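You operate a simulated robot arm through the tools that you are given. There is no shell and no other tool.

The job below is to be done with a simulated robot arm. You get a single attempt, and the scene is never put back.

Task
Put some things from the top of the steel table with the heat block away. At the end: the green bearing block from the top of the steel table with the heat block is on the top of the small drawer case; the grey bearing block from the top of the steel table with the heat block is on the top of the small drawer case; whatever was shut is shut again. Leave all else as you found it, and nothing knocked over (what rides in a drawer may roll over). Set down upright: green bearing block, grey bearing block.

It is judged by the outcome, as a careful person would: the job done as asked, and still so three seconds after it is handed in. It fails if anything else is knocked over, pushed out of place, dropped, spilled or broken.

Robot
A 7-joint arm with a two-finger parallel gripper, fixed in place. Base frame: the origin is at the foot of the arm, x ahead of it, y to its left, z up; the work surface is at about z = 0. Readings come in m, degrees, newtons and seconds.
With the tool pointing down near the work surface it reaches from about 0.22 to 0.58 m from the base axis. Its first joint turns from -66.0 to 66.0 degrees. Payload 2.5 kg.
Tool frame: the origin (TCP) lies between the finger pads and is the grasp point; the fingertips stand 0.023 m ahead of it; z points along the fingers, y is the line along which they close. Largest opening 0.094 m; finger width 0.038, thickness 0.01; the body of the gripper, 0.054 by 0.096 m, starts 0.039 m behind the TCP.
Orientation is that of the tool frame in the base frame, as a unit quaternion [w, x, y, z]. With the fingers straight down and closing along the base's y, the tool's x points along the base's -x, its y along +y and its z along -z.

Tools
- The arm moves only by the tool step_arm. Its argument "rows" is a list of rows, each a list of 7 numbers: the shift along the tool's x, y, z in m, then the turn, a rotation vector about the tool's x, y, z in degrees, then the finger opening in m, from 0 to 0.094. In form: [[dx, dy, dz, rx, ry, rz, hand], ...]. A call has 1 to 20 rows; each row is the pose to reach, as a shift and turn from the pose commanded when the call began, along the tool's axes at that moment. Rows are played at 5 a second. More than 0.05 m and 8.6 degrees between two rows, or a gripper value outside its range, and nothing of the call is played. Where a pose cannot be reached the arm comes as near as it can. A force on the tool above 40 N (or 10 N above the force at the start of the call, whichever is more), or a blocked arm, ends the call early, and 0.2 s more pass. The fingers move at their own pace (about 0.108 m/s each) and stop on an object; they squeeze with about 42 N. The grip force told is the motor's: it shows also when the fingers shut on nothing. Time passes only in rows, and 0.2 s behind the last, so rows that repeat a pose let the fingers close. It gives the time, the measured TCP pose, the force on the tool (base axes), the opening and the grip force at its end, in the units of the frame above (readings bear some noise), with the torque about the TCP (base axes, N m) and any sound that the robot's microphone picked up.
- Cameras (640 x 400 px; columns grow to the right, rows downward): "scene" is fixed at [0.1091, -0.402, 0.5437]; the picture's right is [0.89, -0.46, 0.00], its down [-0.26, -0.51, -0.82] and it looks along [0.38, 0.73, -0.57] (base axes); focal length 310 px, centre (320, 200). "wrist" rides on the gripper at [0.086, 0.016, -0.074] in the tool frame; the picture's right is [-0.18, 0.98, 0.00], its down [-0.58, -0.11, -0.81] and it looks along [-0.79, -0.15, 0.59] (tool axes); focal length 243 px, centre (320, 200). There is no depth. A picture from a camera that has moved, and an enlarged one, comes with that camera's place and axes in the base frame and with its lens.
- grab_frame(camera): a new picture of that camera. The clock stands still meanwhile.
- enlarge(camera, box): a new picture of the part [left, top, right, bottom] of that camera's present view, enlarged. The clock stands still meanwhile.
- sign_off(): hands the job in; it is judged then, once.

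Nothing tells you positions but the pictures and the camera data. Unless the task says otherwise, let go and move clear before handing in.

The tools are called after ">>>" as name(argument=value, ...) on one line, values as JSON. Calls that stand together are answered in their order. step_arm: Moves the arm, as the interface text tells. Its arguments: {"type":"object","properties":{"rows":{"type":"array"}},"required":["rows"]} The other tools are called the same way: grab_frame (camera) takes a picture; enlarge (camera, box) takes an enlarged picture of a part of a camera's view; sign_off () hands the job in.

At the start:

```text
clock: 0.0
ee_pos: [0.3117, 0.0119, 0.2798]
ee_rot: [-0.001, -0.001, 1.0, 0.0]
force: [0.0, -0.2, -0.3]
torque: [-0.03, 0.01, 0.01]
gripper_width: 0.0938
grip_force: 0.2
```

scene: 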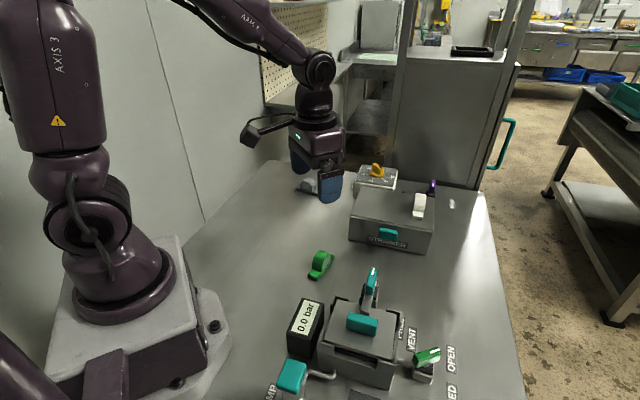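
wrist: 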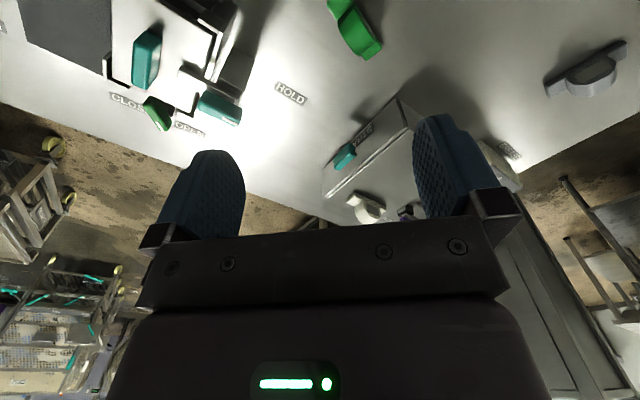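

I see a steel table with a green block near the middle, a grey block behind the gripper, a small grey drawer case with a white object on top, and a heat block/valve device. I'll take closer pictures before moving.

>>> enlarge(camera="scene", box=[270, 140, 510, 290])

>>> enlarge(camera="scene", box=[240, 250, 480, 400])

>>> enlarge(camera="wrist", box=[300, 0, 640, 212])

```text
2.67 times, centred on (390, 215) of scene
camera zoom: at [0.1091, -0.402, 0.5437], right [0.89, -0.46, 0.0], down [-0.26, -0.51, -0.82], along [0.38, 0.73, -0.57], focal length 827 px, centre (133, 160)
```

zoom: 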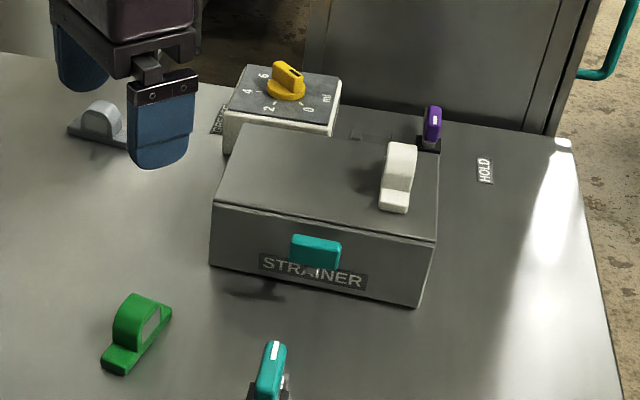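

```text
2.67 times, centred on (360, 325) of scene
camera zoom: at [0.1091, -0.402, 0.5437], right [0.89, -0.46, 0.0], down [-0.26, -0.51, -0.82], along [0.38, 0.73, -0.57], focal length 827 px, centre (213, -133)
```

zoom: 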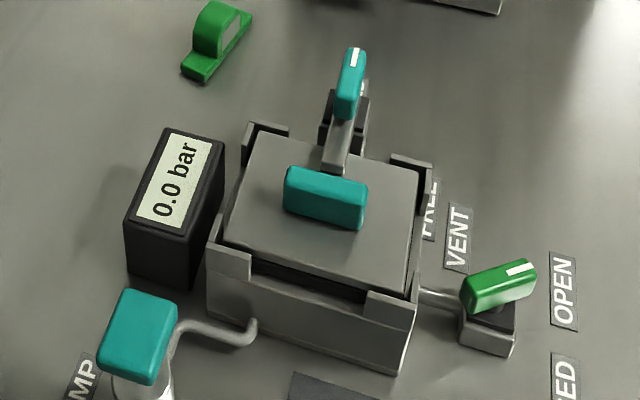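

```text
1.88 times, centred on (470, 106) of wrist
camera zoom: at [0.227, 0.0284, 0.3539], right [0.18, 0.98, 0.0], down [0.58, -0.11, 0.81], along [0.79, -0.15, -0.59], focal length 457 px, centre (38, 377)
```

zoom: 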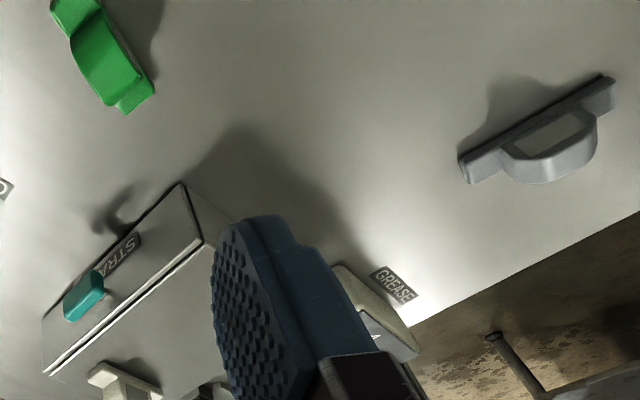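

Green sits near (0.346, 0.043), its length about 23° off the x axis. Grey is near (0.459, 0.366). The drawer case top is at z ≈ 0.075, with its left half free. I'll move above green, turn to line up with it and look again.

>>> step_arm(rows=[[-0.005, 0.008, 0.025, 0, 0, -6, 0.094], [-0.01, 0.016, 0.05, 0, 0, -12, 0.094], [-0.015, 0.024, 0.075, 0, 0, -18, 0.094], [-0.02, 0.03, 0.1, 0, 0, -23, 0.094], [-0.02, 0.03, 0.12, 0, 0, -23, 0.094], [-0.02, 0.03, 0.12, 0, 0, -23, 0.094]])

>>> grab_frame(camera="wrist")

>>> grab_frame(camera="scene")

```text
clock: 1.4
ee_pos: [0.3336, 0.0435, 0.1596]
ee_rot: [0.0, -0.198, 0.98, 0.0]
force: [0.0, -0.3, -0.2]
torque: [-0.01, -0.01, 0.0]
gripper_width: 0.0941
grip_force: 0.0
```

```text
taken
camera wrist: at [0.2486, 0.0244, 0.234], right [-0.22, 0.98, 0.0], down [0.58, 0.13, 0.81], along [0.79, 0.17, -0.59], focal length 243 px, centre (320, 200)
```

wrist: 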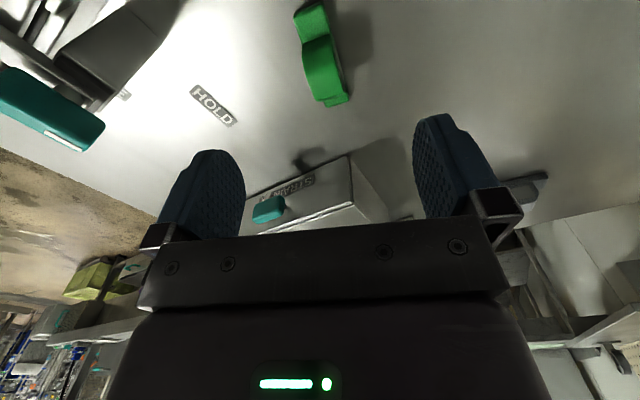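

```text
taken
```

scene: 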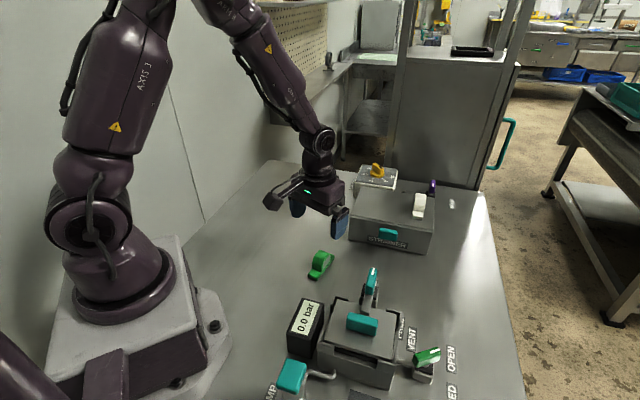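

>>> enlarge(camera="wrist", box=[240, 0, 420, 112])

>>> enlarge(camera="scene", box=[290, 240, 350, 290])

>>> enlarge(camera="scene", box=[270, 140, 350, 210])

```text
3.56 times, centred on (330, 56) of wrist
camera zoom: at [0.2486, 0.0244, 0.234], right [-0.22, 0.98, 0.0], down [0.58, 0.13, 0.81], along [0.79, 0.17, -0.59], focal length 863 px, centre (284, 712)
```

zoom: 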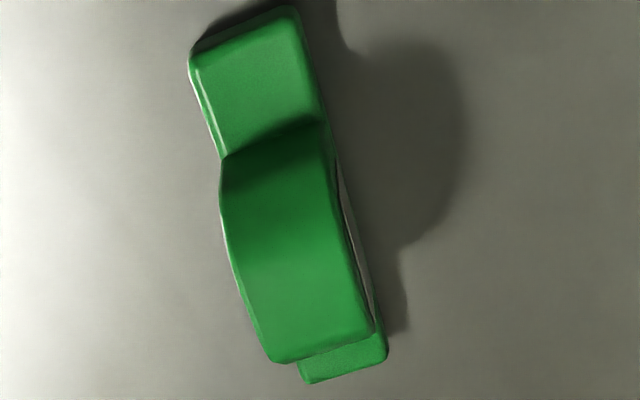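

```text
8.00 times, centred on (320, 265) of scene
camera zoom: at [0.1091, -0.402, 0.5437], right [0.89, -0.46, 0.0], down [-0.26, -0.51, -0.82], along [0.38, 0.73, -0.57], focal length 2481 px, centre (320, -320)
```

zoom: 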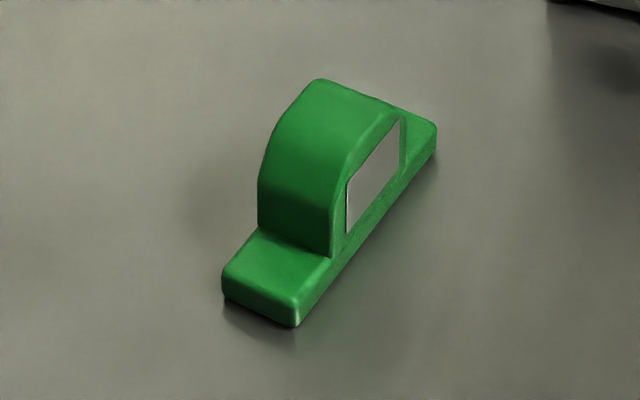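

```text
5.71 times, centred on (310, 175) of scene
camera zoom: at [0.1091, -0.402, 0.5437], right [0.89, -0.46, 0.0], down [-0.26, -0.51, -0.82], along [0.38, 0.73, -0.57], focal length 1772 px, centre (377, 343)
```

zoom: 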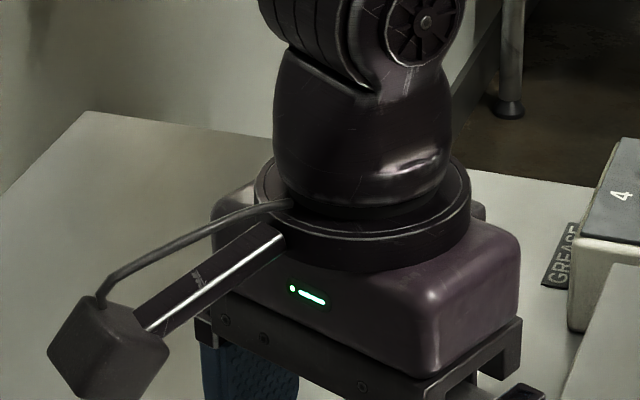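

Green's footprint is about 0.08 × 0.025 m, centred near (0.346, 0.047) and turned about 31.5°. I'll line up over it, drop to z ≈ 0.10 and check.

>>> step_arm(rows=[[-0.006, -0.001, 0.02, 0, 0, -4, 0.08], [-0.0128, -0.0016, 0.045, 0, 0, -8.5, 0.07], [-0.0128, -0.0016, 0.065, 0, 0, -8.5, 0.07], [-0.0128, -0.0016, 0.065, 0, 0, -8.5, 0.07]])

>>> grab_frame(camera="wrist")

>>> enlarge(camera="scene", box=[270, 160, 430, 290])

```text
clock: 2.4
ee_pos: [0.3444, 0.0442, 0.094]
ee_rot: [0.0, -0.271, 0.962, -0.001]
force: [-0.8, 0.1, -0.7]
torque: [0.02, -0.01, 0.02]
gripper_width: 0.0698
grip_force: 0.1
```

```text
taken
camera wrist: at [0.2636, 0.0141, 0.1683], right [-0.36, 0.93, 0.0], down [0.55, 0.21, 0.81], along [0.75, 0.29, -0.59], focal length 243 px, centre (320, 200)
```

wrist: 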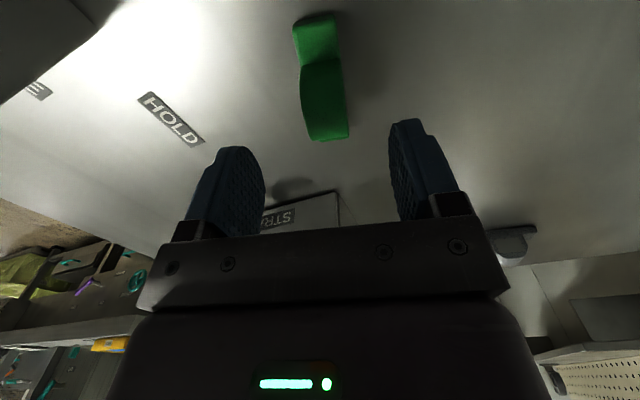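

```text
3.08 times, centred on (350, 225) of scene
camera zoom: at [0.1091, -0.402, 0.5437], right [0.89, -0.46, 0.0], down [-0.26, -0.51, -0.82], along [0.38, 0.73, -0.57], focal length 954 px, centre (228, 123)
```

zoom: 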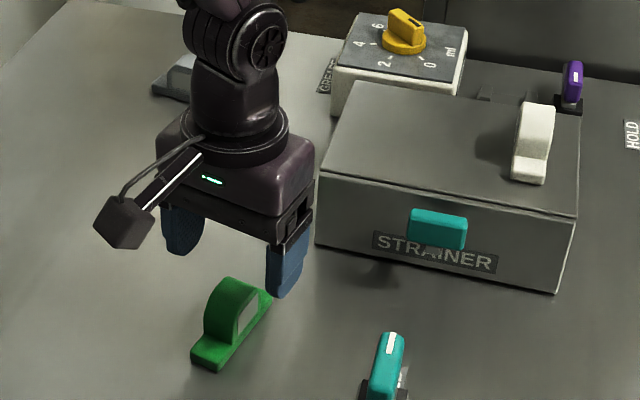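

>>> enlarge(camera="wrist", box=[220, 0, 430, 150])

```text
2.67 times, centred on (325, 75) of wrist
camera zoom: at [0.2636, 0.0141, 0.1683], right [-0.36, 0.93, 0.0], down [0.55, 0.21, 0.81], along [0.75, 0.29, -0.59], focal length 647 px, centre (307, 533)
```

zoom: 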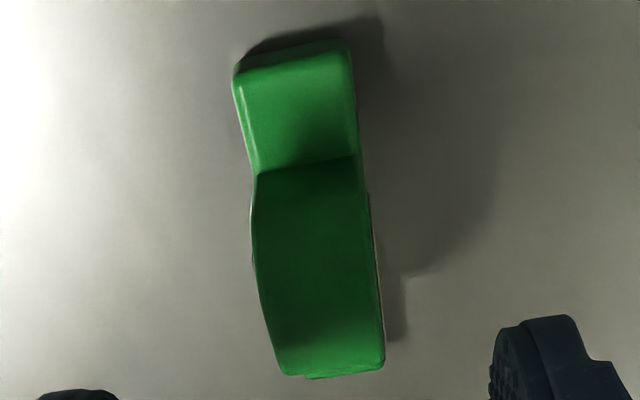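

Yaw now matches at about 31.5°, and green is roughly 2 mm to the tool's +y side. I'll shift over, lower to z ≈ 0.029 and close on it.

>>> step_arm(rows=[[-0.003, 0.0024, 0.015, 0, 0, 0, 0.06], [-0.003, 0.0024, 0.035, 0, 0, 0, 0.06], [-0.003, 0.0024, 0.052, 0, 0, 0, 0.06], [-0.003, 0.0024, 0.064, 0, 0, 0, 0.06], [-0.003, 0.0024, 0.065, 0, 0, 0, 0.06], [-0.003, 0.0024, 0.065, 0, 0, 0, 0.06]])

>>> grab_frame(camera="wrist")

>>> enlarge(camera="scene", box=[270, 180, 400, 290])

```text
clock: 3.8
ee_pos: [0.3466, 0.0488, 0.0295]
ee_rot: [0.001, -0.271, 0.963, -0.001]
force: [0.0, 0.3, 0.1]
torque: [-0.01, -0.02, 0.0]
gripper_width: 0.0599
grip_force: 0.0
```

```text
taken
camera wrist: at [0.2653, 0.0176, 0.1036], right [-0.36, 0.93, 0.0], down [0.55, 0.21, 0.81], along [0.75, 0.29, -0.59], focal length 243 px, centre (320, 200)
```

wrist: 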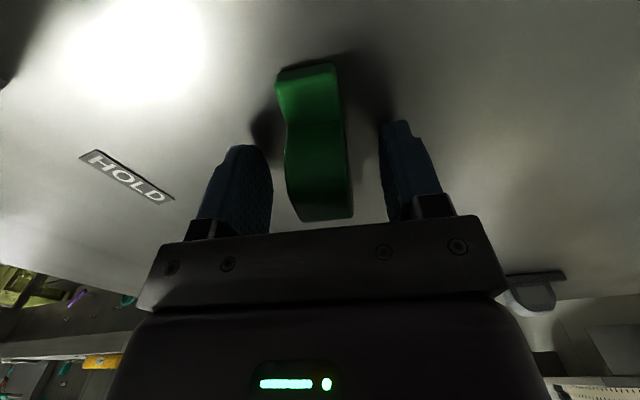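

```text
3.64 times, centred on (335, 235) of scene
camera zoom: at [0.1091, -0.402, 0.5437], right [0.89, -0.46, 0.0], down [-0.26, -0.51, -0.82], along [0.38, 0.73, -0.57], focal length 1128 px, centre (266, 73)
```

zoom: 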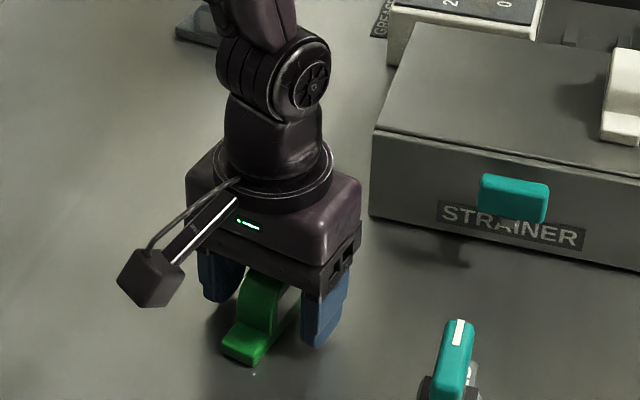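

The block sits between the fingers, so I'll close on it and then lift a little.

>>> step_arm(rows=[[0, 0, 0, 0, 0, 0, 0.04], [0, 0, 0, 0, 0, 0, 0.02], [0, 0, 0, 0, 0, 0, 0.01], [0, 0, 0, 0, 0, 0, 0.01], [0, 0, 0, 0, 0, 0, 0.01]])

>>> step_arm(rows=[[0, 0, -0.01, 0, 0, 0, 0.01], [0, 0, -0.03, 0, 0, 0, 0.01], [0, 0, -0.06, 0, 0, 0, 0.01], [0, 0, -0.1, 0, 0, 0, 0.01], [0, 0, -0.13, 0, 0, 0, 0.01], [0, 0, -0.13, 0, 0, 0, 0.01]])

>>> grab_frame(camera="wrist")

>>> grab_frame(camera="scene")

```text
clock: 5.0
ee_pos: [0.3478, 0.0473, 0.0294]
ee_rot: [0.0, -0.271, 0.963, -0.001]
force: [-0.6, 0.7, 2.1]
torque: [0.09, -0.13, 0.04]
gripper_width: 0.0255
grip_force: 42.2
```

```text
clock: 6.4
ee_pos: [0.346, 0.0492, 0.158]
ee_rot: [0.0, -0.272, 0.962, 0.001]
force: [0.0, 0.2, -0.3]
torque: [-0.03, 0.0, 0.0]
gripper_width: 0.0101
grip_force: 0.0
```

```text
taken
camera wrist: at [0.2646, 0.0182, 0.2334], right [-0.36, 0.93, 0.0], down [0.55, 0.21, 0.81], along [0.75, 0.29, -0.59], focal length 243 px, centre (320, 200)
```

wrist: 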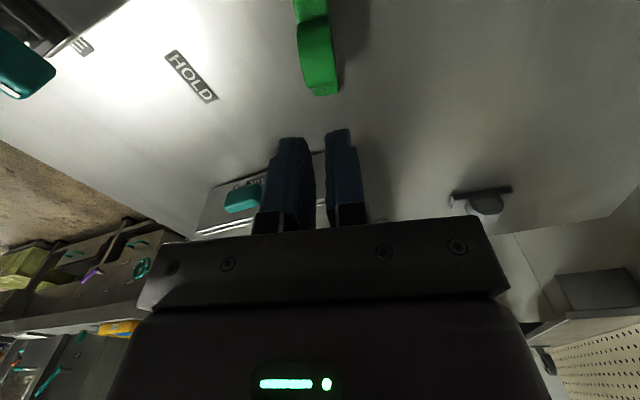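

```text
taken
```

scene: 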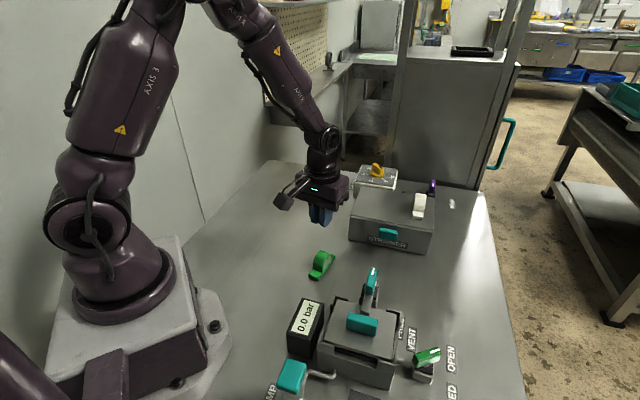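

The block slipped out during the lift and looks upright still. I'll inspect it closely to see where it is and how the pads should meet it.

>>> enlarge(camera="scene", box=[290, 240, 350, 290])

>>> enlarge(camera="wrist", box=[240, 0, 400, 100])

>>> enlarge(camera="scene", box=[290, 170, 360, 230])

```text
8.00 times, centred on (320, 265) of scene
camera zoom: at [0.1091, -0.402, 0.5437], right [0.89, -0.46, 0.0], down [-0.26, -0.51, -0.82], along [0.38, 0.73, -0.57], focal length 2481 px, centre (320, -320)
```

zoom: 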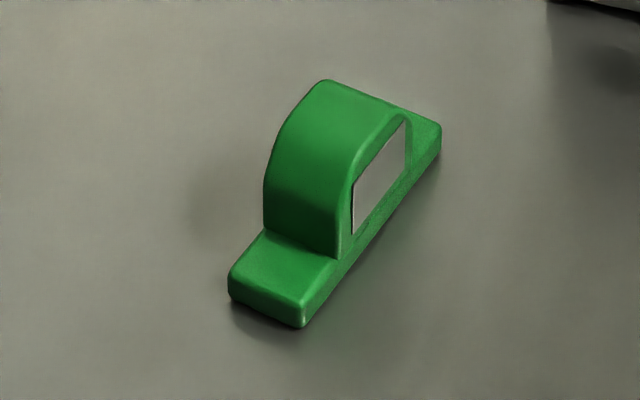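

```text
4.00 times, centred on (320, 50) of wrist
camera zoom: at [0.2646, 0.0182, 0.2334], right [-0.36, 0.93, 0.0], down [0.55, 0.21, 0.81], along [0.75, 0.29, -0.59], focal length 970 px, centre (320, 800)
```

zoom: 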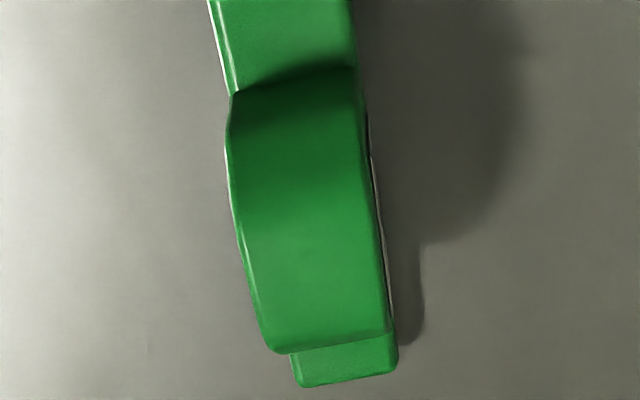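

```text
6.67 times, centred on (325, 200) of scene
camera zoom: at [0.1091, -0.402, 0.5437], right [0.89, -0.46, 0.0], down [-0.26, -0.51, -0.82], along [0.38, 0.73, -0.57], focal length 2068 px, centre (287, 200)
```

zoom: 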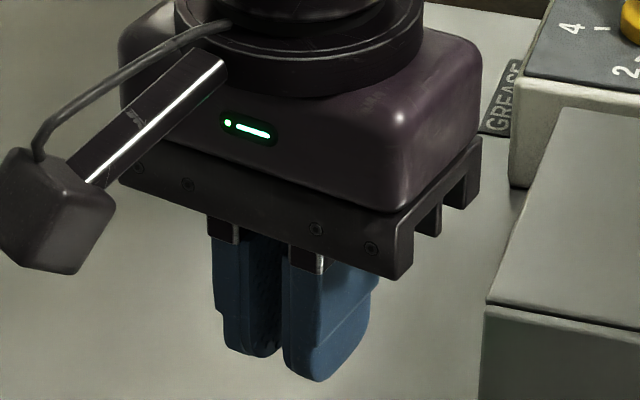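

The slip seems to come from the smooth grey plates on the hump's two sides; the green hardly moved and stands upright at about (0.3485, 0.047). I'll turn the hand 90° and grip the hump along its length, on the green walls above the flanges.

>>> step_arm(rows=[[-0.0011, -0.0029, 0.0, 0, 0, 8, 0.06], [-0.0011, -0.0029, 0.0, 0, 0, 16, 0.07], [-0.0011, -0.0029, 0.0, 0, 0, 24, 0.07], [-0.0011, -0.0029, 0.0, 0, 0, 32, 0.07], [-0.0011, -0.0029, 0.005, 0, 0, 40, 0.07], [-0.0011, -0.0029, 0.01, 0, 0, 48, 0.07], [-0.0011, -0.0029, 0.015, 0, 0, 56, 0.07], [-0.0011, -0.0029, 0.02, 0, 0, 64, 0.07], [-0.0011, -0.0029, 0.03, 0, 0, 72, 0.07], [-0.0011, -0.0029, 0.04, 0, 0, 80, 0.07], [-0.0011, -0.0029, 0.05, 0, 0, 88, 0.07], [-0.0011, -0.0029, 0.05, 0, 0, 90, 0.07], [-0.0011, -0.0029, 0.05, 0, 0, 90, 0.07]])

>>> grab_frame(camera="wrist")

>>> grab_frame(camera="scene")

```text
clock: 9.2
ee_pos: [0.3484, 0.0454, 0.1093]
ee_rot: [0.0, 0.489, 0.872, 0.0]
force: [-0.5, 0.7, -0.6]
torque: [0.05, 0.02, 0.01]
gripper_width: 0.0699
grip_force: 0.0
```

```text
taken
camera wrist: at [0.3184, 0.1293, 0.1839], right [0.93, 0.36, 0.0], down [0.21, -0.55, 0.81], along [0.29, -0.75, -0.59], focal length 243 px, centre (320, 200)
```

wrist: 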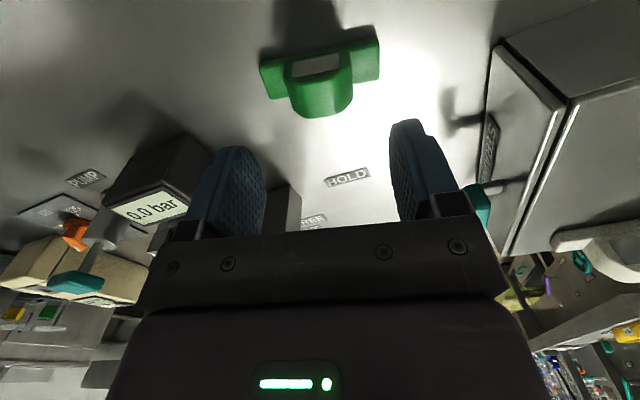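

```text
taken
```

scene: 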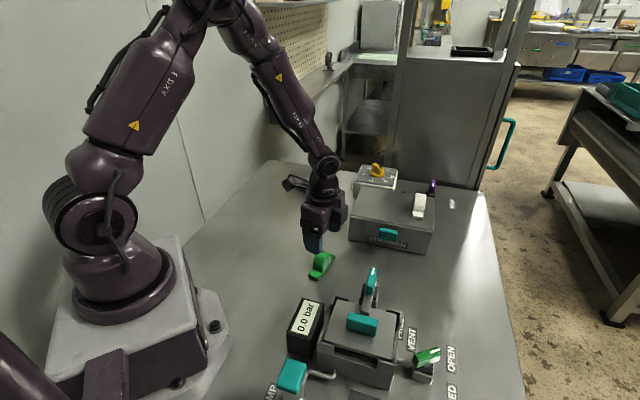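

>>> enlarge(camera="wrist", box=[220, 10, 420, 135])

>>> enlarge(camera="scene", box=[280, 180, 370, 290])

```text
3.20 times, centred on (320, 72) of wrist
camera zoom: at [0.3184, 0.1293, 0.1839], right [0.93, 0.36, 0.0], down [0.21, -0.55, 0.81], along [0.29, -0.75, -0.59], focal length 776 px, centre (320, 608)
```

zoom: 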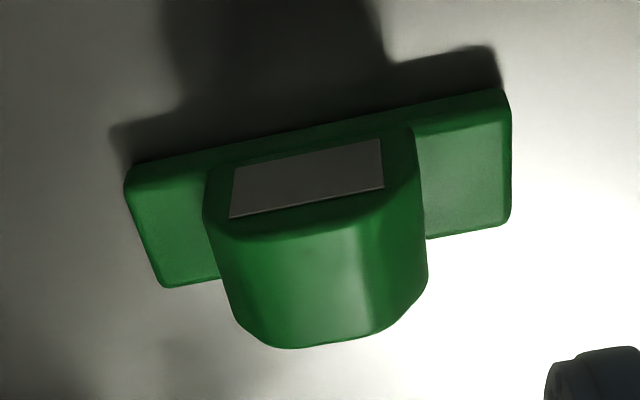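

```text
3.64 times, centred on (325, 235) of scene
camera zoom: at [0.1091, -0.402, 0.5437], right [0.89, -0.46, 0.0], down [-0.26, -0.51, -0.82], along [0.38, 0.73, -0.57], focal length 1128 px, centre (302, 73)
```

zoom: 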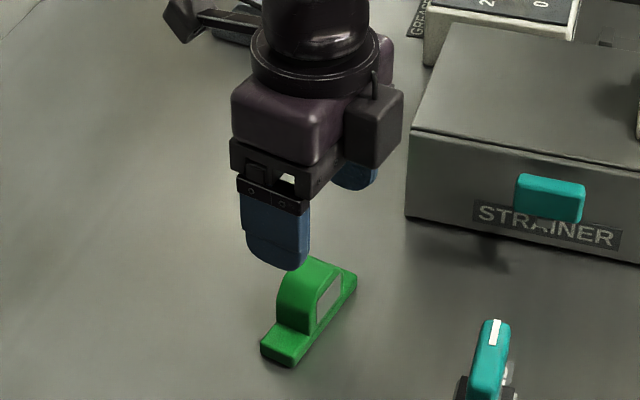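

The hand is aligned along the block's length. I'll shift about 2 mm and lower so the fingertips stop just above the flanges.

>>> step_arm(rows=[[0.002, 0.0022, 0.015, 0, 0, 0, 0.066], [0.002, 0.0022, 0.035, 0, 0, 0, 0.066], [0.002, 0.0022, 0.055, 0, 0, 0, 0.066], [0.002, 0.0022, 0.066, 0, 0, 0, 0.066], [0.002, 0.0022, 0.0705, 0, 0, 0, 0.066], [0.002, 0.0022, 0.0705, 0, 0, 0, 0.066]])

>>> grab_frame(camera="wrist")

>>> enlarge(camera="scene", box=[280, 180, 370, 290])

```text
clock: 10.6
ee_pos: [0.3501, 0.0491, 0.039]
ee_rot: [0.0, 0.488, 0.873, -0.001]
force: [0.7, 0.5, 0.7]
torque: [0.0, -0.01, 0.02]
gripper_width: 0.0661
grip_force: 0.0
```

```text
taken
camera wrist: at [0.319, 0.1324, 0.114], right [0.93, 0.36, 0.0], down [0.21, -0.55, 0.81], along [0.29, -0.75, -0.59], focal length 243 px, centre (320, 200)
```

wrist: 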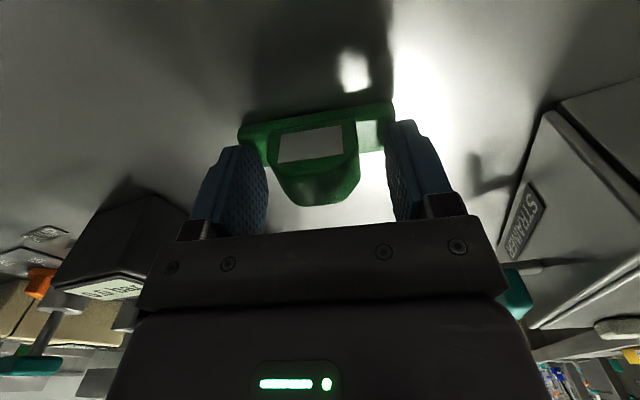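

```text
3.64 times, centred on (325, 235) of scene
camera zoom: at [0.1091, -0.402, 0.5437], right [0.89, -0.46, 0.0], down [-0.26, -0.51, -0.82], along [0.38, 0.73, -0.57], focal length 1128 px, centre (302, 73)
```

zoom: 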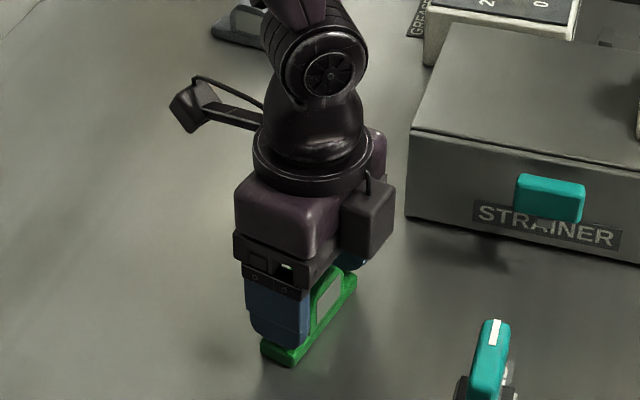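

>>> enlarge(camera="wrist", box=[190, 80, 450, 240])

>>> enlarge(camera="scene", box=[300, 230, 360, 290])

```text
2.46 times, centred on (320, 160) of wrist
camera zoom: at [0.319, 0.1324, 0.114], right [0.93, 0.36, 0.0], down [0.21, -0.55, 0.81], along [0.29, -0.75, -0.59], focal length 597 px, centre (320, 298)
```

zoom: 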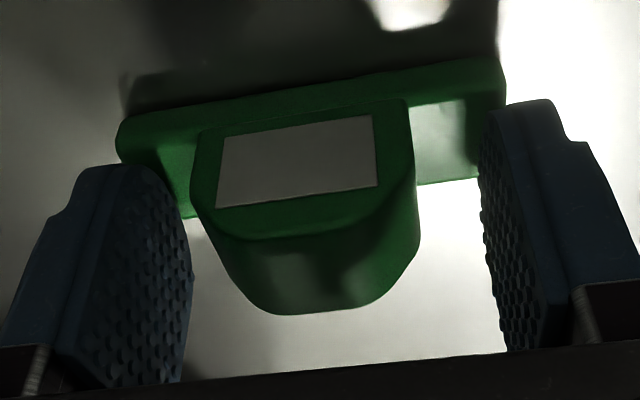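

```text
6.67 times, centred on (330, 260) of scene
camera zoom: at [0.1091, -0.402, 0.5437], right [0.89, -0.46, 0.0], down [-0.26, -0.51, -0.82], along [0.38, 0.73, -0.57], focal length 2068 px, centre (253, -200)
```

zoom: 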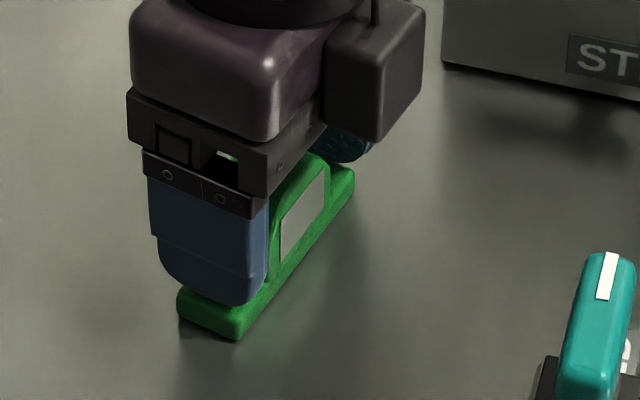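

The fingers are centred over the flanges with a few millimetres of gap below. I'll lower about 3 mm more, then close on the hump walls.

>>> step_arm(rows=[[0, 0, 0.0015, 0, 0, 0, 0.066], [0, 0, 0.003, 0, 0, 0, 0.066], [0, 0, 0.003, 0, 0, 0, 0.066]])

>>> step_arm(rows=[[0, 0, 0, 0, 0, 0, 0.05], [0, 0, 0, 0, 0, 0, 0.03], [0, 0, 0, 0, 0, 0, 0.02], [0, 0, 0, 0, 0, 0, 0.02], [0, 0, 0, 0, 0, 0, 0.02]])

>>> grab_frame(camera="wrist")

```text
clock: 11.4
ee_pos: [0.3496, 0.0489, 0.0349]
ee_rot: [0.0, 0.488, 0.873, 0.0]
force: [0.4, 0.4, 0.3]
torque: [0.01, 0.04, -0.01]
gripper_width: 0.0658
grip_force: 0.0
```

```text
clock: 12.6
ee_pos: [0.3497, 0.0495, 0.0359]
ee_rot: [0.0, 0.489, 0.872, 0.0]
force: [0.0, -0.1, -0.1]
torque: [0.03, -0.05, -0.04]
gripper_width: 0.0431
grip_force: 41.9
```

```text
taken
camera wrist: at [0.3194, 0.1325, 0.1104], right [0.93, 0.36, 0.0], down [0.21, -0.55, 0.81], along [0.29, -0.75, -0.59], focal length 243 px, centre (320, 200)
```

wrist: 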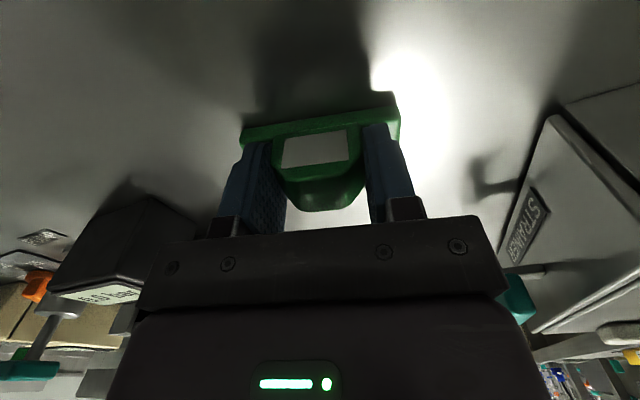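

Gripped at 0.043 m on the hump walls with 42 N. I'll lift slowly by 2 cm and check whether it holds.

>>> step_arm(rows=[[0, 0, -0.003, 0, 0, 0, 0.02], [0, 0, -0.007, 0, 0, 0, 0.02], [0, 0, -0.012, 0, 0, 0, 0.02], [0, 0, -0.018, 0, 0, 0, 0.02], [0, 0, -0.02, 0, 0, 0, 0.02]])

>>> grab_frame(camera="wrist")

>>> enlarge(camera="scene", box=[280, 200, 370, 290])

```text
clock: 13.8
ee_pos: [0.3486, 0.049, 0.0559]
ee_rot: [0.0, 0.489, 0.872, 0.0]
force: [-0.6, 0.5, -0.1]
torque: [0.03, -0.01, 0.01]
gripper_width: 0.0431
grip_force: 41.8
```

```text
taken
camera wrist: at [0.3189, 0.1329, 0.1304], right [0.93, 0.36, 0.0], down [0.21, -0.55, 0.81], along [0.29, -0.75, -0.59], focal length 243 px, centre (320, 200)
```

wrist: 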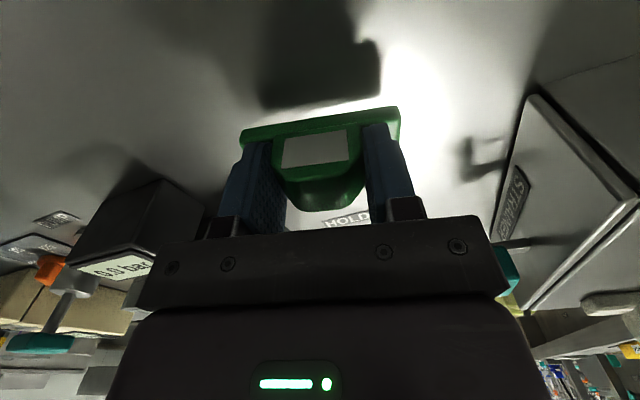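

```text
4.44 times, centred on (325, 245) of scene
camera zoom: at [0.1091, -0.402, 0.5437], right [0.89, -0.46, 0.0], down [-0.26, -0.51, -0.82], along [0.38, 0.73, -0.57], focal length 1378 px, centre (298, 0)
```

zoom: 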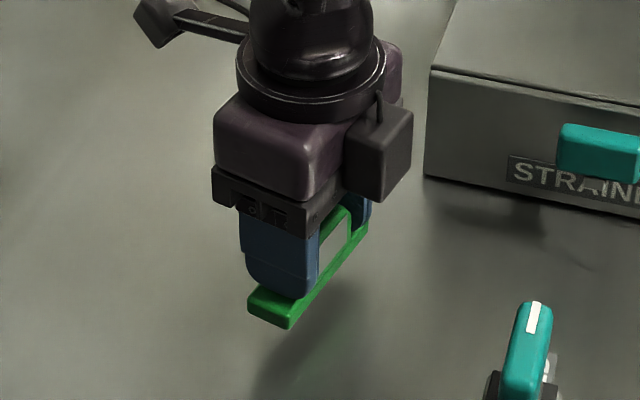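

The grip holds and green is clear of the table. I'll raise it, carry it over toward the drawer case, turn to match the case and look.

>>> step_arm(rows=[[0, 0, -0.02, 0, 0, 0, 0.02], [0, 0, -0.045, 0, 0, 0, 0.02], [0, 0, -0.075, 0, 0, 0, 0.02], [0, 0, -0.105, 0, 0, 0, 0.02], [0, 0, -0.125, 0, 0, 0, 0.02], [-0.005, 0.015, -0.13, 0, 0, -2, 0.02], [-0.013, 0.04, -0.13, 0, 0, -5, 0.02], [-0.023, 0.07, -0.13, 0, 0, -8, 0.02], [-0.033, 0.1, -0.13, 0, 0, -11, 0.02], [-0.042, 0.128, -0.13, 0, 0, -14, 0.02], [-0.0484, 0.148, -0.13, 0, 0, -14, 0.02], [-0.0484, 0.148, -0.13, 0, 0, -14, 0.02]])

>>> grab_frame(camera="wrist")

>>> grab_frame(camera="scene")

```text
clock: 16.4
ee_pos: [0.5015, 0.0848, 0.1864]
ee_rot: [0.0, 0.379, 0.925, 0.0]
force: [0.4, -0.1, 0.1]
torque: [-0.02, -0.01, -0.04]
gripper_width: 0.043
grip_force: 41.9
```

```text
taken
camera wrist: at [0.452, 0.1576, 0.2611], right [0.82, 0.57, 0.0], down [0.34, -0.48, 0.81], along [0.46, -0.66, -0.59], focal length 243 px, centre (320, 200)
```

wrist: 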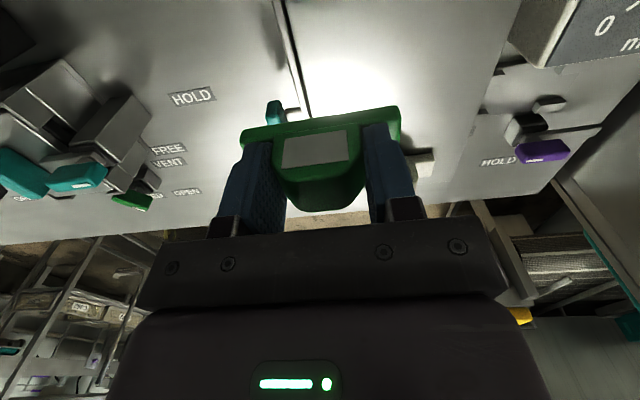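

```text
taken
```

scene: 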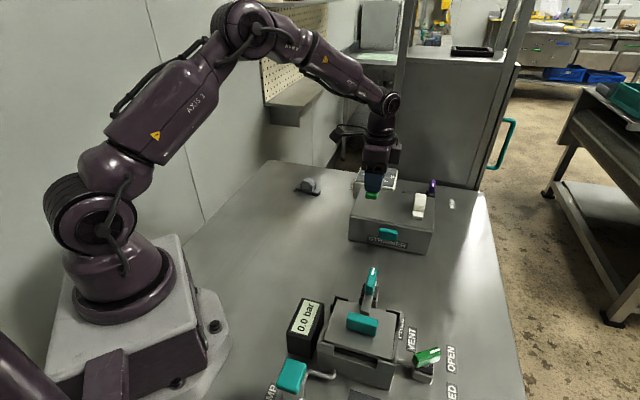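

>>> enlarge(camera="wrist", box=[200, 0, 560, 225])

>>> enlarge(camera="scene", box=[330, 130, 480, 260])

```text
1.78 times, centred on (380, 112) of wrist
camera zoom: at [0.452, 0.1576, 0.2611], right [0.82, 0.57, 0.0], down [0.34, -0.48, 0.81], along [0.46, -0.66, -0.59], focal length 431 px, centre (213, 356)
```

zoom: 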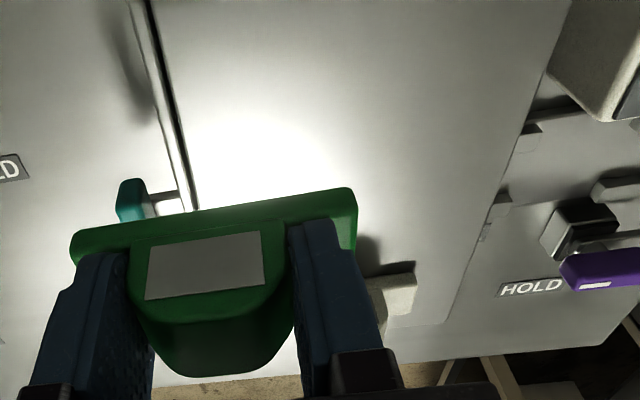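

```text
3.08 times, centred on (405, 195) of scene
camera zoom: at [0.1091, -0.402, 0.5437], right [0.89, -0.46, 0.0], down [-0.26, -0.51, -0.82], along [0.38, 0.73, -0.57], focal length 954 px, centre (58, 215)
```

zoom: 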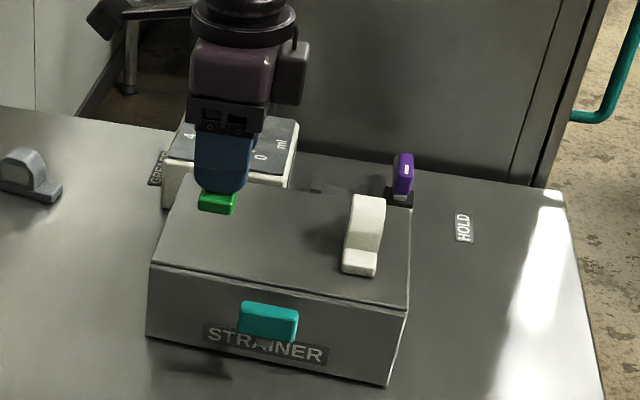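

The case top's front-left corner is about (0.457, 0.104) and the white block takes up the right end. Green will go at about (0.561, 0.074), parallel to white, which leaves room for grey on its left. I'll move over there and come partway down.

>>> step_arm(rows=[[-0.0125, 0.0085, 0, 0, 0, 0, 0.02], [-0.03, 0.02, 0, 0, 0, 0, 0.02], [-0.045, 0.03, 0, 0, 0, 0, 0.02], [-0.0503, 0.0335, 0.005, 0, 0, 0, 0.02], [-0.0503, 0.0335, 0.025, 0, 0, 0, 0.02], [-0.0503, 0.0335, 0.045, 0, 0, 0, 0.02], [-0.0503, 0.0335, 0.06, 0, 0, 0, 0.02], [-0.0503, 0.0335, 0.063, 0, 0, 0, 0.02], [-0.0503, 0.0335, 0.063, 0, 0, 0, 0.02]])

>>> grab_frame(camera="wrist")

>>> enlarge(camera="scene", box=[330, 130, 480, 260])

```text
clock: 18.4
ee_pos: [0.5609, 0.0744, 0.1215]
ee_rot: [0.0, 0.38, 0.925, 0.0]
force: [-0.3, 0.2, -1.0]
torque: [-0.02, 0.03, 0.02]
gripper_width: 0.0433
grip_force: 41.6
```

```text
taken
camera wrist: at [0.5113, 0.1466, 0.196], right [0.82, 0.57, 0.0], down [0.34, -0.49, 0.81], along [0.46, -0.66, -0.59], focal length 243 px, centre (320, 200)
```

wrist: 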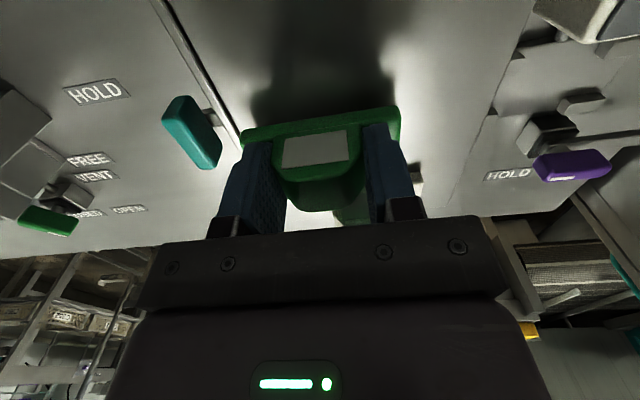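

```text
3.08 times, centred on (405, 195) of scene
camera zoom: at [0.1091, -0.402, 0.5437], right [0.89, -0.46, 0.0], down [-0.26, -0.51, -0.82], along [0.38, 0.73, -0.57], focal length 954 px, centre (58, 215)
```

zoom: 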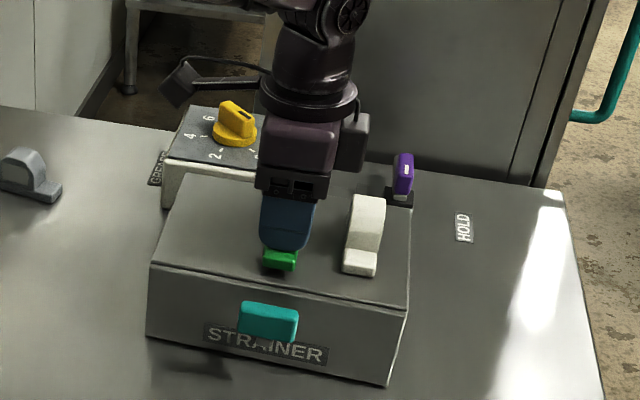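

Green hovers about a centimetre above the case top. I'll move it back 5 mm from the front edge and lower in small steps until it touches.

>>> step_arm(rows=[[0, 0.003, 0, 0, 0, 0, 0.02], [0, 0.005, 0.003, 0, 0, 0, 0.02], [0, 0.005, 0.006, 0, 0, 0, 0.02], [0, 0.005, 0.009, 0, 0, 0, 0.02], [0, 0.005, 0.009, 0, 0, 0, 0.02]])

>>> enlarge(camera="scene", box=[360, 170, 450, 240])

```text
clock: 19.6
ee_pos: [0.5647, 0.0772, 0.1143]
ee_rot: [0.0, 0.379, 0.926, -0.001]
force: [-0.5, -1.0, -1.1]
torque: [-0.05, 0.0, 0.01]
gripper_width: 0.0432
grip_force: 41.8
```

```text
5.71 times, centred on (405, 205) of scene
camera zoom: at [0.1091, -0.402, 0.5437], right [0.89, -0.46, 0.0], down [-0.26, -0.51, -0.82], along [0.38, 0.73, -0.57], focal length 1772 px, centre (-166, 171)
```

zoom: 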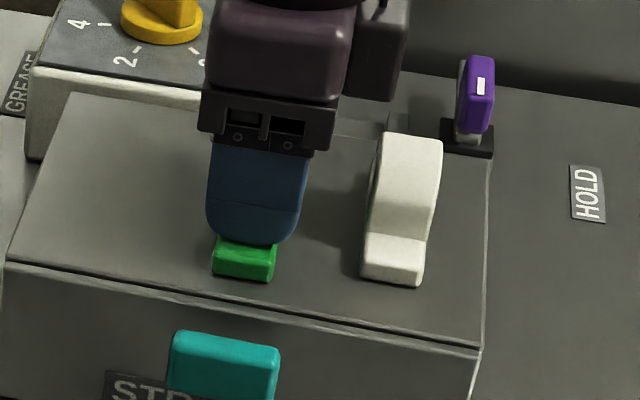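

>>> step_arm(rows=[[0, 0, 0.0015, 0, 0, 0, 0.02], [0, 0, 0.003, 0, 0, 0, 0.02], [0, 0, 0.003, 0, 0, 0, 0.02]])

```text
clock: 20.4
ee_pos: [0.5643, 0.0772, 0.1134]
ee_rot: [0.001, 0.378, 0.926, 0.002]
force: [-10.3, -1.9, 28.8]
torque: [-0.12, 0.52, 0.06]
gripper_width: 0.0432
grip_force: 42.3
```

Contact at TCP z ≈ 0.1134. I'll ease off so there's only light pressure, then check before opening.

>>> step_arm(rows=[[0, 0, -0.001, 0, 0, 0, 0.02], [0, 0, -0.002, 0, 0, 0, 0.02], [0, 0, -0.002, 0, 0, 0, 0.02]])

>>> enlarge(camera="scene", box=[370, 180, 430, 230])

>>> grab_frame(camera="wrist")

```text
clock: 21.2
ee_pos: [0.5647, 0.0773, 0.1133]
ee_rot: [0.001, 0.379, 0.925, 0.002]
force: [5.1, -1.1, 15.5]
torque: [0.1, -0.18, -0.06]
gripper_width: 0.0431
grip_force: 42.3
```

```text
8.00 times, centred on (400, 205) of scene
camera zoom: at [0.109, -0.402, 0.5437], right [0.89, -0.46, 0.0], down [-0.26, -0.51, -0.82], along [0.38, 0.73, -0.57], focal length 2481 px, centre (-320, 160)
```

zoom: 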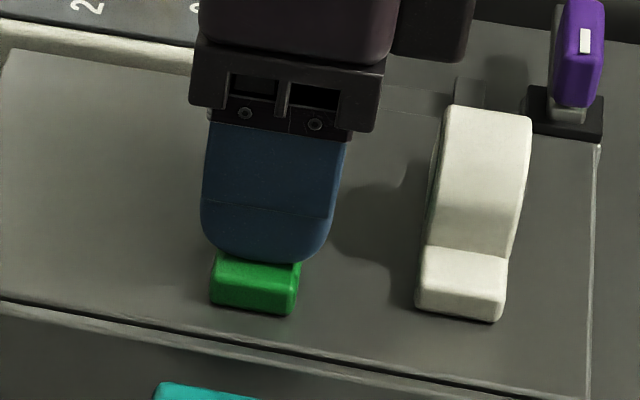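

```text
taken
camera wrist: at [0.515, 0.1505, 0.188], right [0.82, 0.57, 0.0], down [0.33, -0.49, 0.81], along [0.46, -0.66, -0.59], focal length 243 px, centre (320, 200)
```

wrist: 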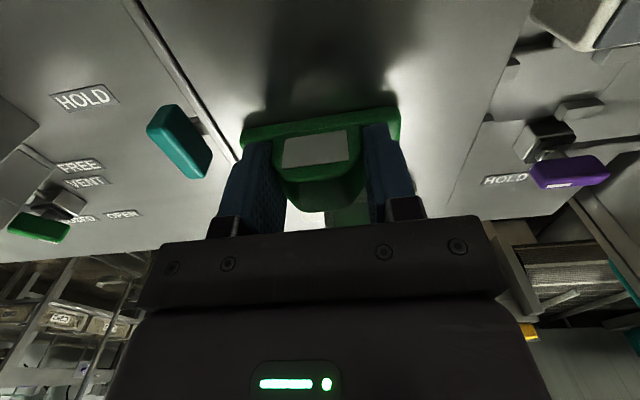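

>>> step_arm(rows=[[0, 0, -0.001, 0, 0, 0, 0.02], [0, 0, -0.0018, 0, 0, 0, 0.02], [0, 0, -0.0018, 0, 0, 0, 0.046], [0, 0, -0.0018, 0, 0, 0, 0.052], [0, 0, -0.0018, 0, 0, 0, 0.062], [0, 0, -0.0018, 0, 0, 0, 0.062]])

>>> enlarge(camera="scene", box=[370, 180, 430, 230])

>>> grab_frame(camera="wrist")

```text
clock: 22.6
ee_pos: [0.5629, 0.0772, 0.1141]
ee_rot: [-0.001, 0.378, 0.926, 0.0]
force: [0.2, -0.3, -0.3]
torque: [0.0, 0.0, -0.01]
gripper_width: 0.062
grip_force: 0.0
```

```text
8.00 times, centred on (400, 205) of scene
camera zoom: at [0.1091, -0.402, 0.5437], right [0.89, -0.46, 0.0], down [-0.26, -0.51, -0.82], along [0.38, 0.73, -0.57], focal length 2481 px, centre (-320, 160)
```

zoom: 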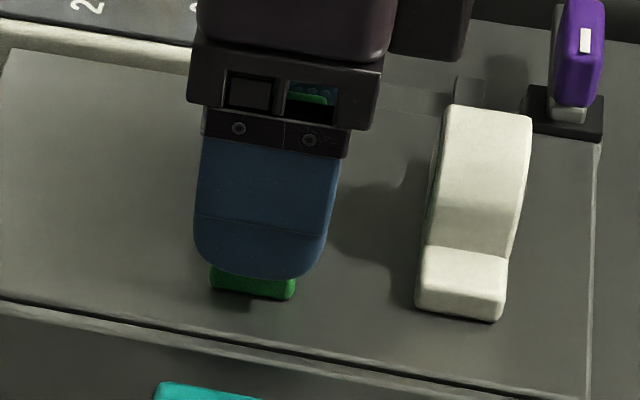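

```text
taken
camera wrist: at [0.5143, 0.1507, 0.1888], right [0.82, 0.57, 0.0], down [0.34, -0.49, 0.81], along [0.46, -0.66, -0.59], focal length 243 px, centre (320, 200)
```

wrist: 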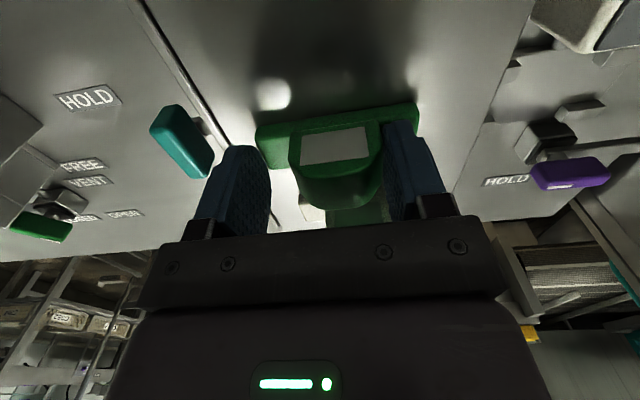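

>>> enlarge(camera="wrist", box=[190, 80, 470, 250])

>>> enlarge(camera="scene", box=[385, 200, 415, 225])

```text
2.29 times, centred on (330, 165) of wrist
camera zoom: at [0.5143, 0.1507, 0.1888], right [0.82, 0.57, 0.0], down [0.34, -0.49, 0.81], along [0.46, -0.66, -0.59], focal length 555 px, centre (297, 280)
```

zoom: 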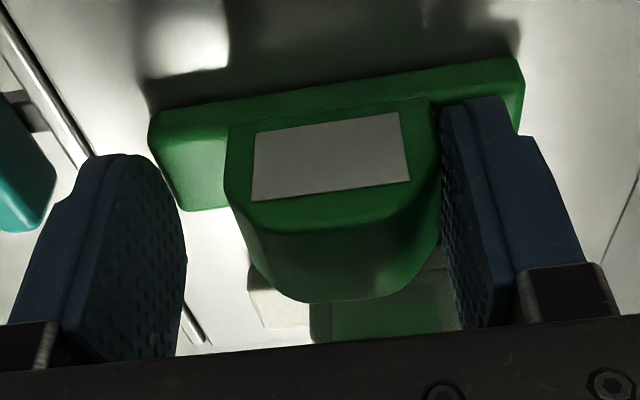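

```text
16.00 times, centred on (400, 212) of scene
camera zoom: at [0.1091, -0.402, 0.5437], right [0.89, -0.46, 0.0], down [-0.26, -0.51, -0.82], along [0.38, 0.73, -0.57], focal length 4962 px, centre (-960, 0)
```

zoom: 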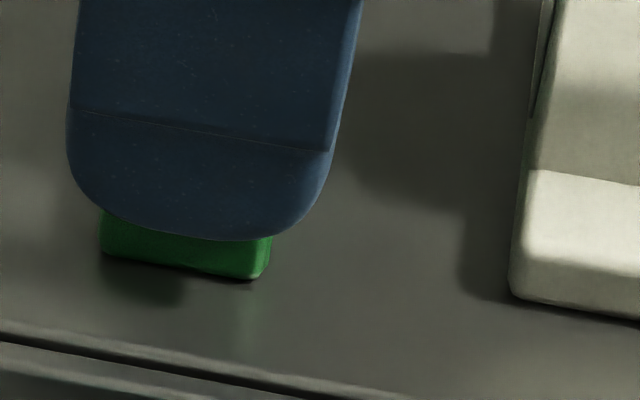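

Green rests flat on the case; it slid back about a centimetre with the rear finger but is well inside the edges. I'll centre the fingers around the hump and rise straight up.

>>> step_arm(rows=[[0, 0.002, 0, 0, 0, 0, 0.062], [0, 0.004, -0.001, 0, 0, 0, 0.062], [0, 0.004, -0.004, 0, 0, 0, 0.064], [0, 0.004, -0.012, 0, 0, 0, 0.066], [0, 0.004, -0.03, 0, 0, 0, 0.07], [0, 0.004, -0.055, 0, 0, 0, 0.07], [0, 0.004, -0.08, 0, 0, 0, 0.07], [0, 0.004, -0.08, 0, 0, 0, 0.07]])

>>> enlarge(camera="scene", box=[330, 140, 460, 260])

>>> grab_frame(camera="wrist")

```text
clock: 24.4
ee_pos: [0.5663, 0.0812, 0.1931]
ee_rot: [-0.001, 0.378, 0.926, 0.0]
force: [-0.4, 0.4, 0.3]
torque: [-0.01, 0.02, 0.02]
gripper_width: 0.0701
grip_force: 0.0
```

```text
3.33 times, centred on (395, 200) of scene
camera zoom: at [0.1091, -0.402, 0.5437], right [0.89, -0.46, 0.0], down [-0.26, -0.51, -0.82], along [0.38, 0.73, -0.57], focal length 1034 px, centre (70, 200)
```

zoom: 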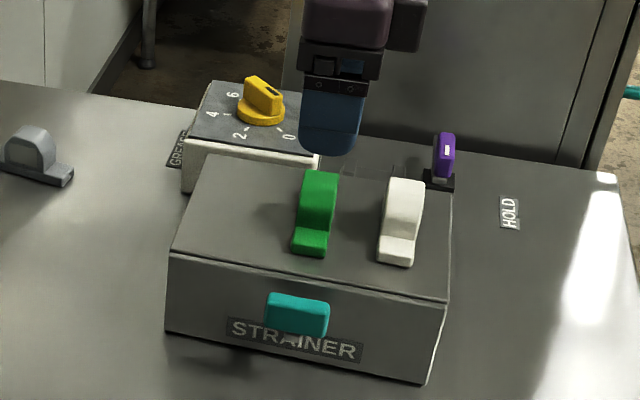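

```text
taken
camera wrist: at [0.5171, 0.1533, 0.2684], right [0.82, 0.57, 0.0], down [0.34, -0.49, 0.81], along [0.46, -0.66, -0.59], focal length 243 px, centre (320, 200)
```

wrist: 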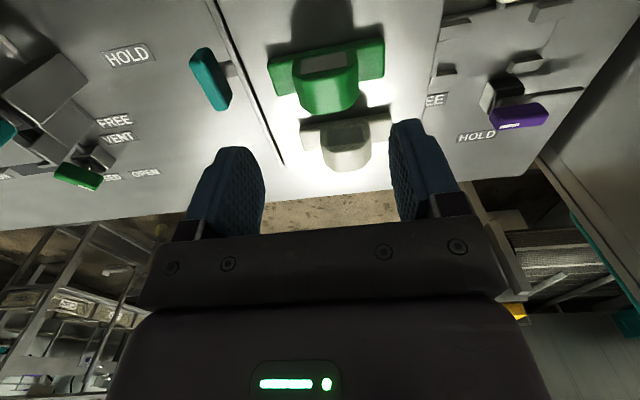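

Green stands upright on the case, next to the undisturbed white block. Now I'll look closely at the grey block on the left of the table.

>>> enlarge(camera="scene", box=[285, 165, 345, 205])

```text
10.00 times, centred on (315, 185) of scene
camera zoom: at [0.1091, -0.402, 0.5437], right [0.89, -0.46, 0.0], down [-0.26, -0.51, -0.82], along [0.38, 0.73, -0.57], focal length 3102 px, centre (370, 350)
```

zoom: 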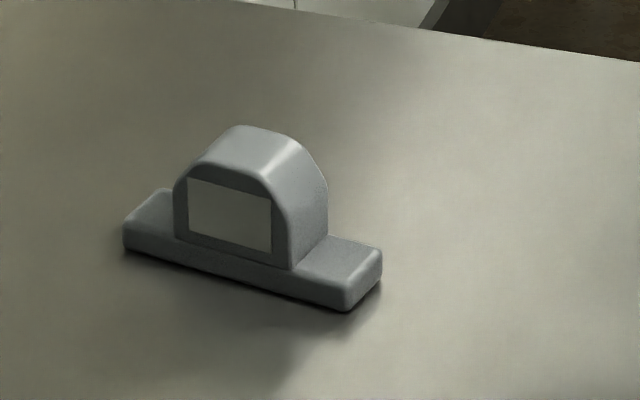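

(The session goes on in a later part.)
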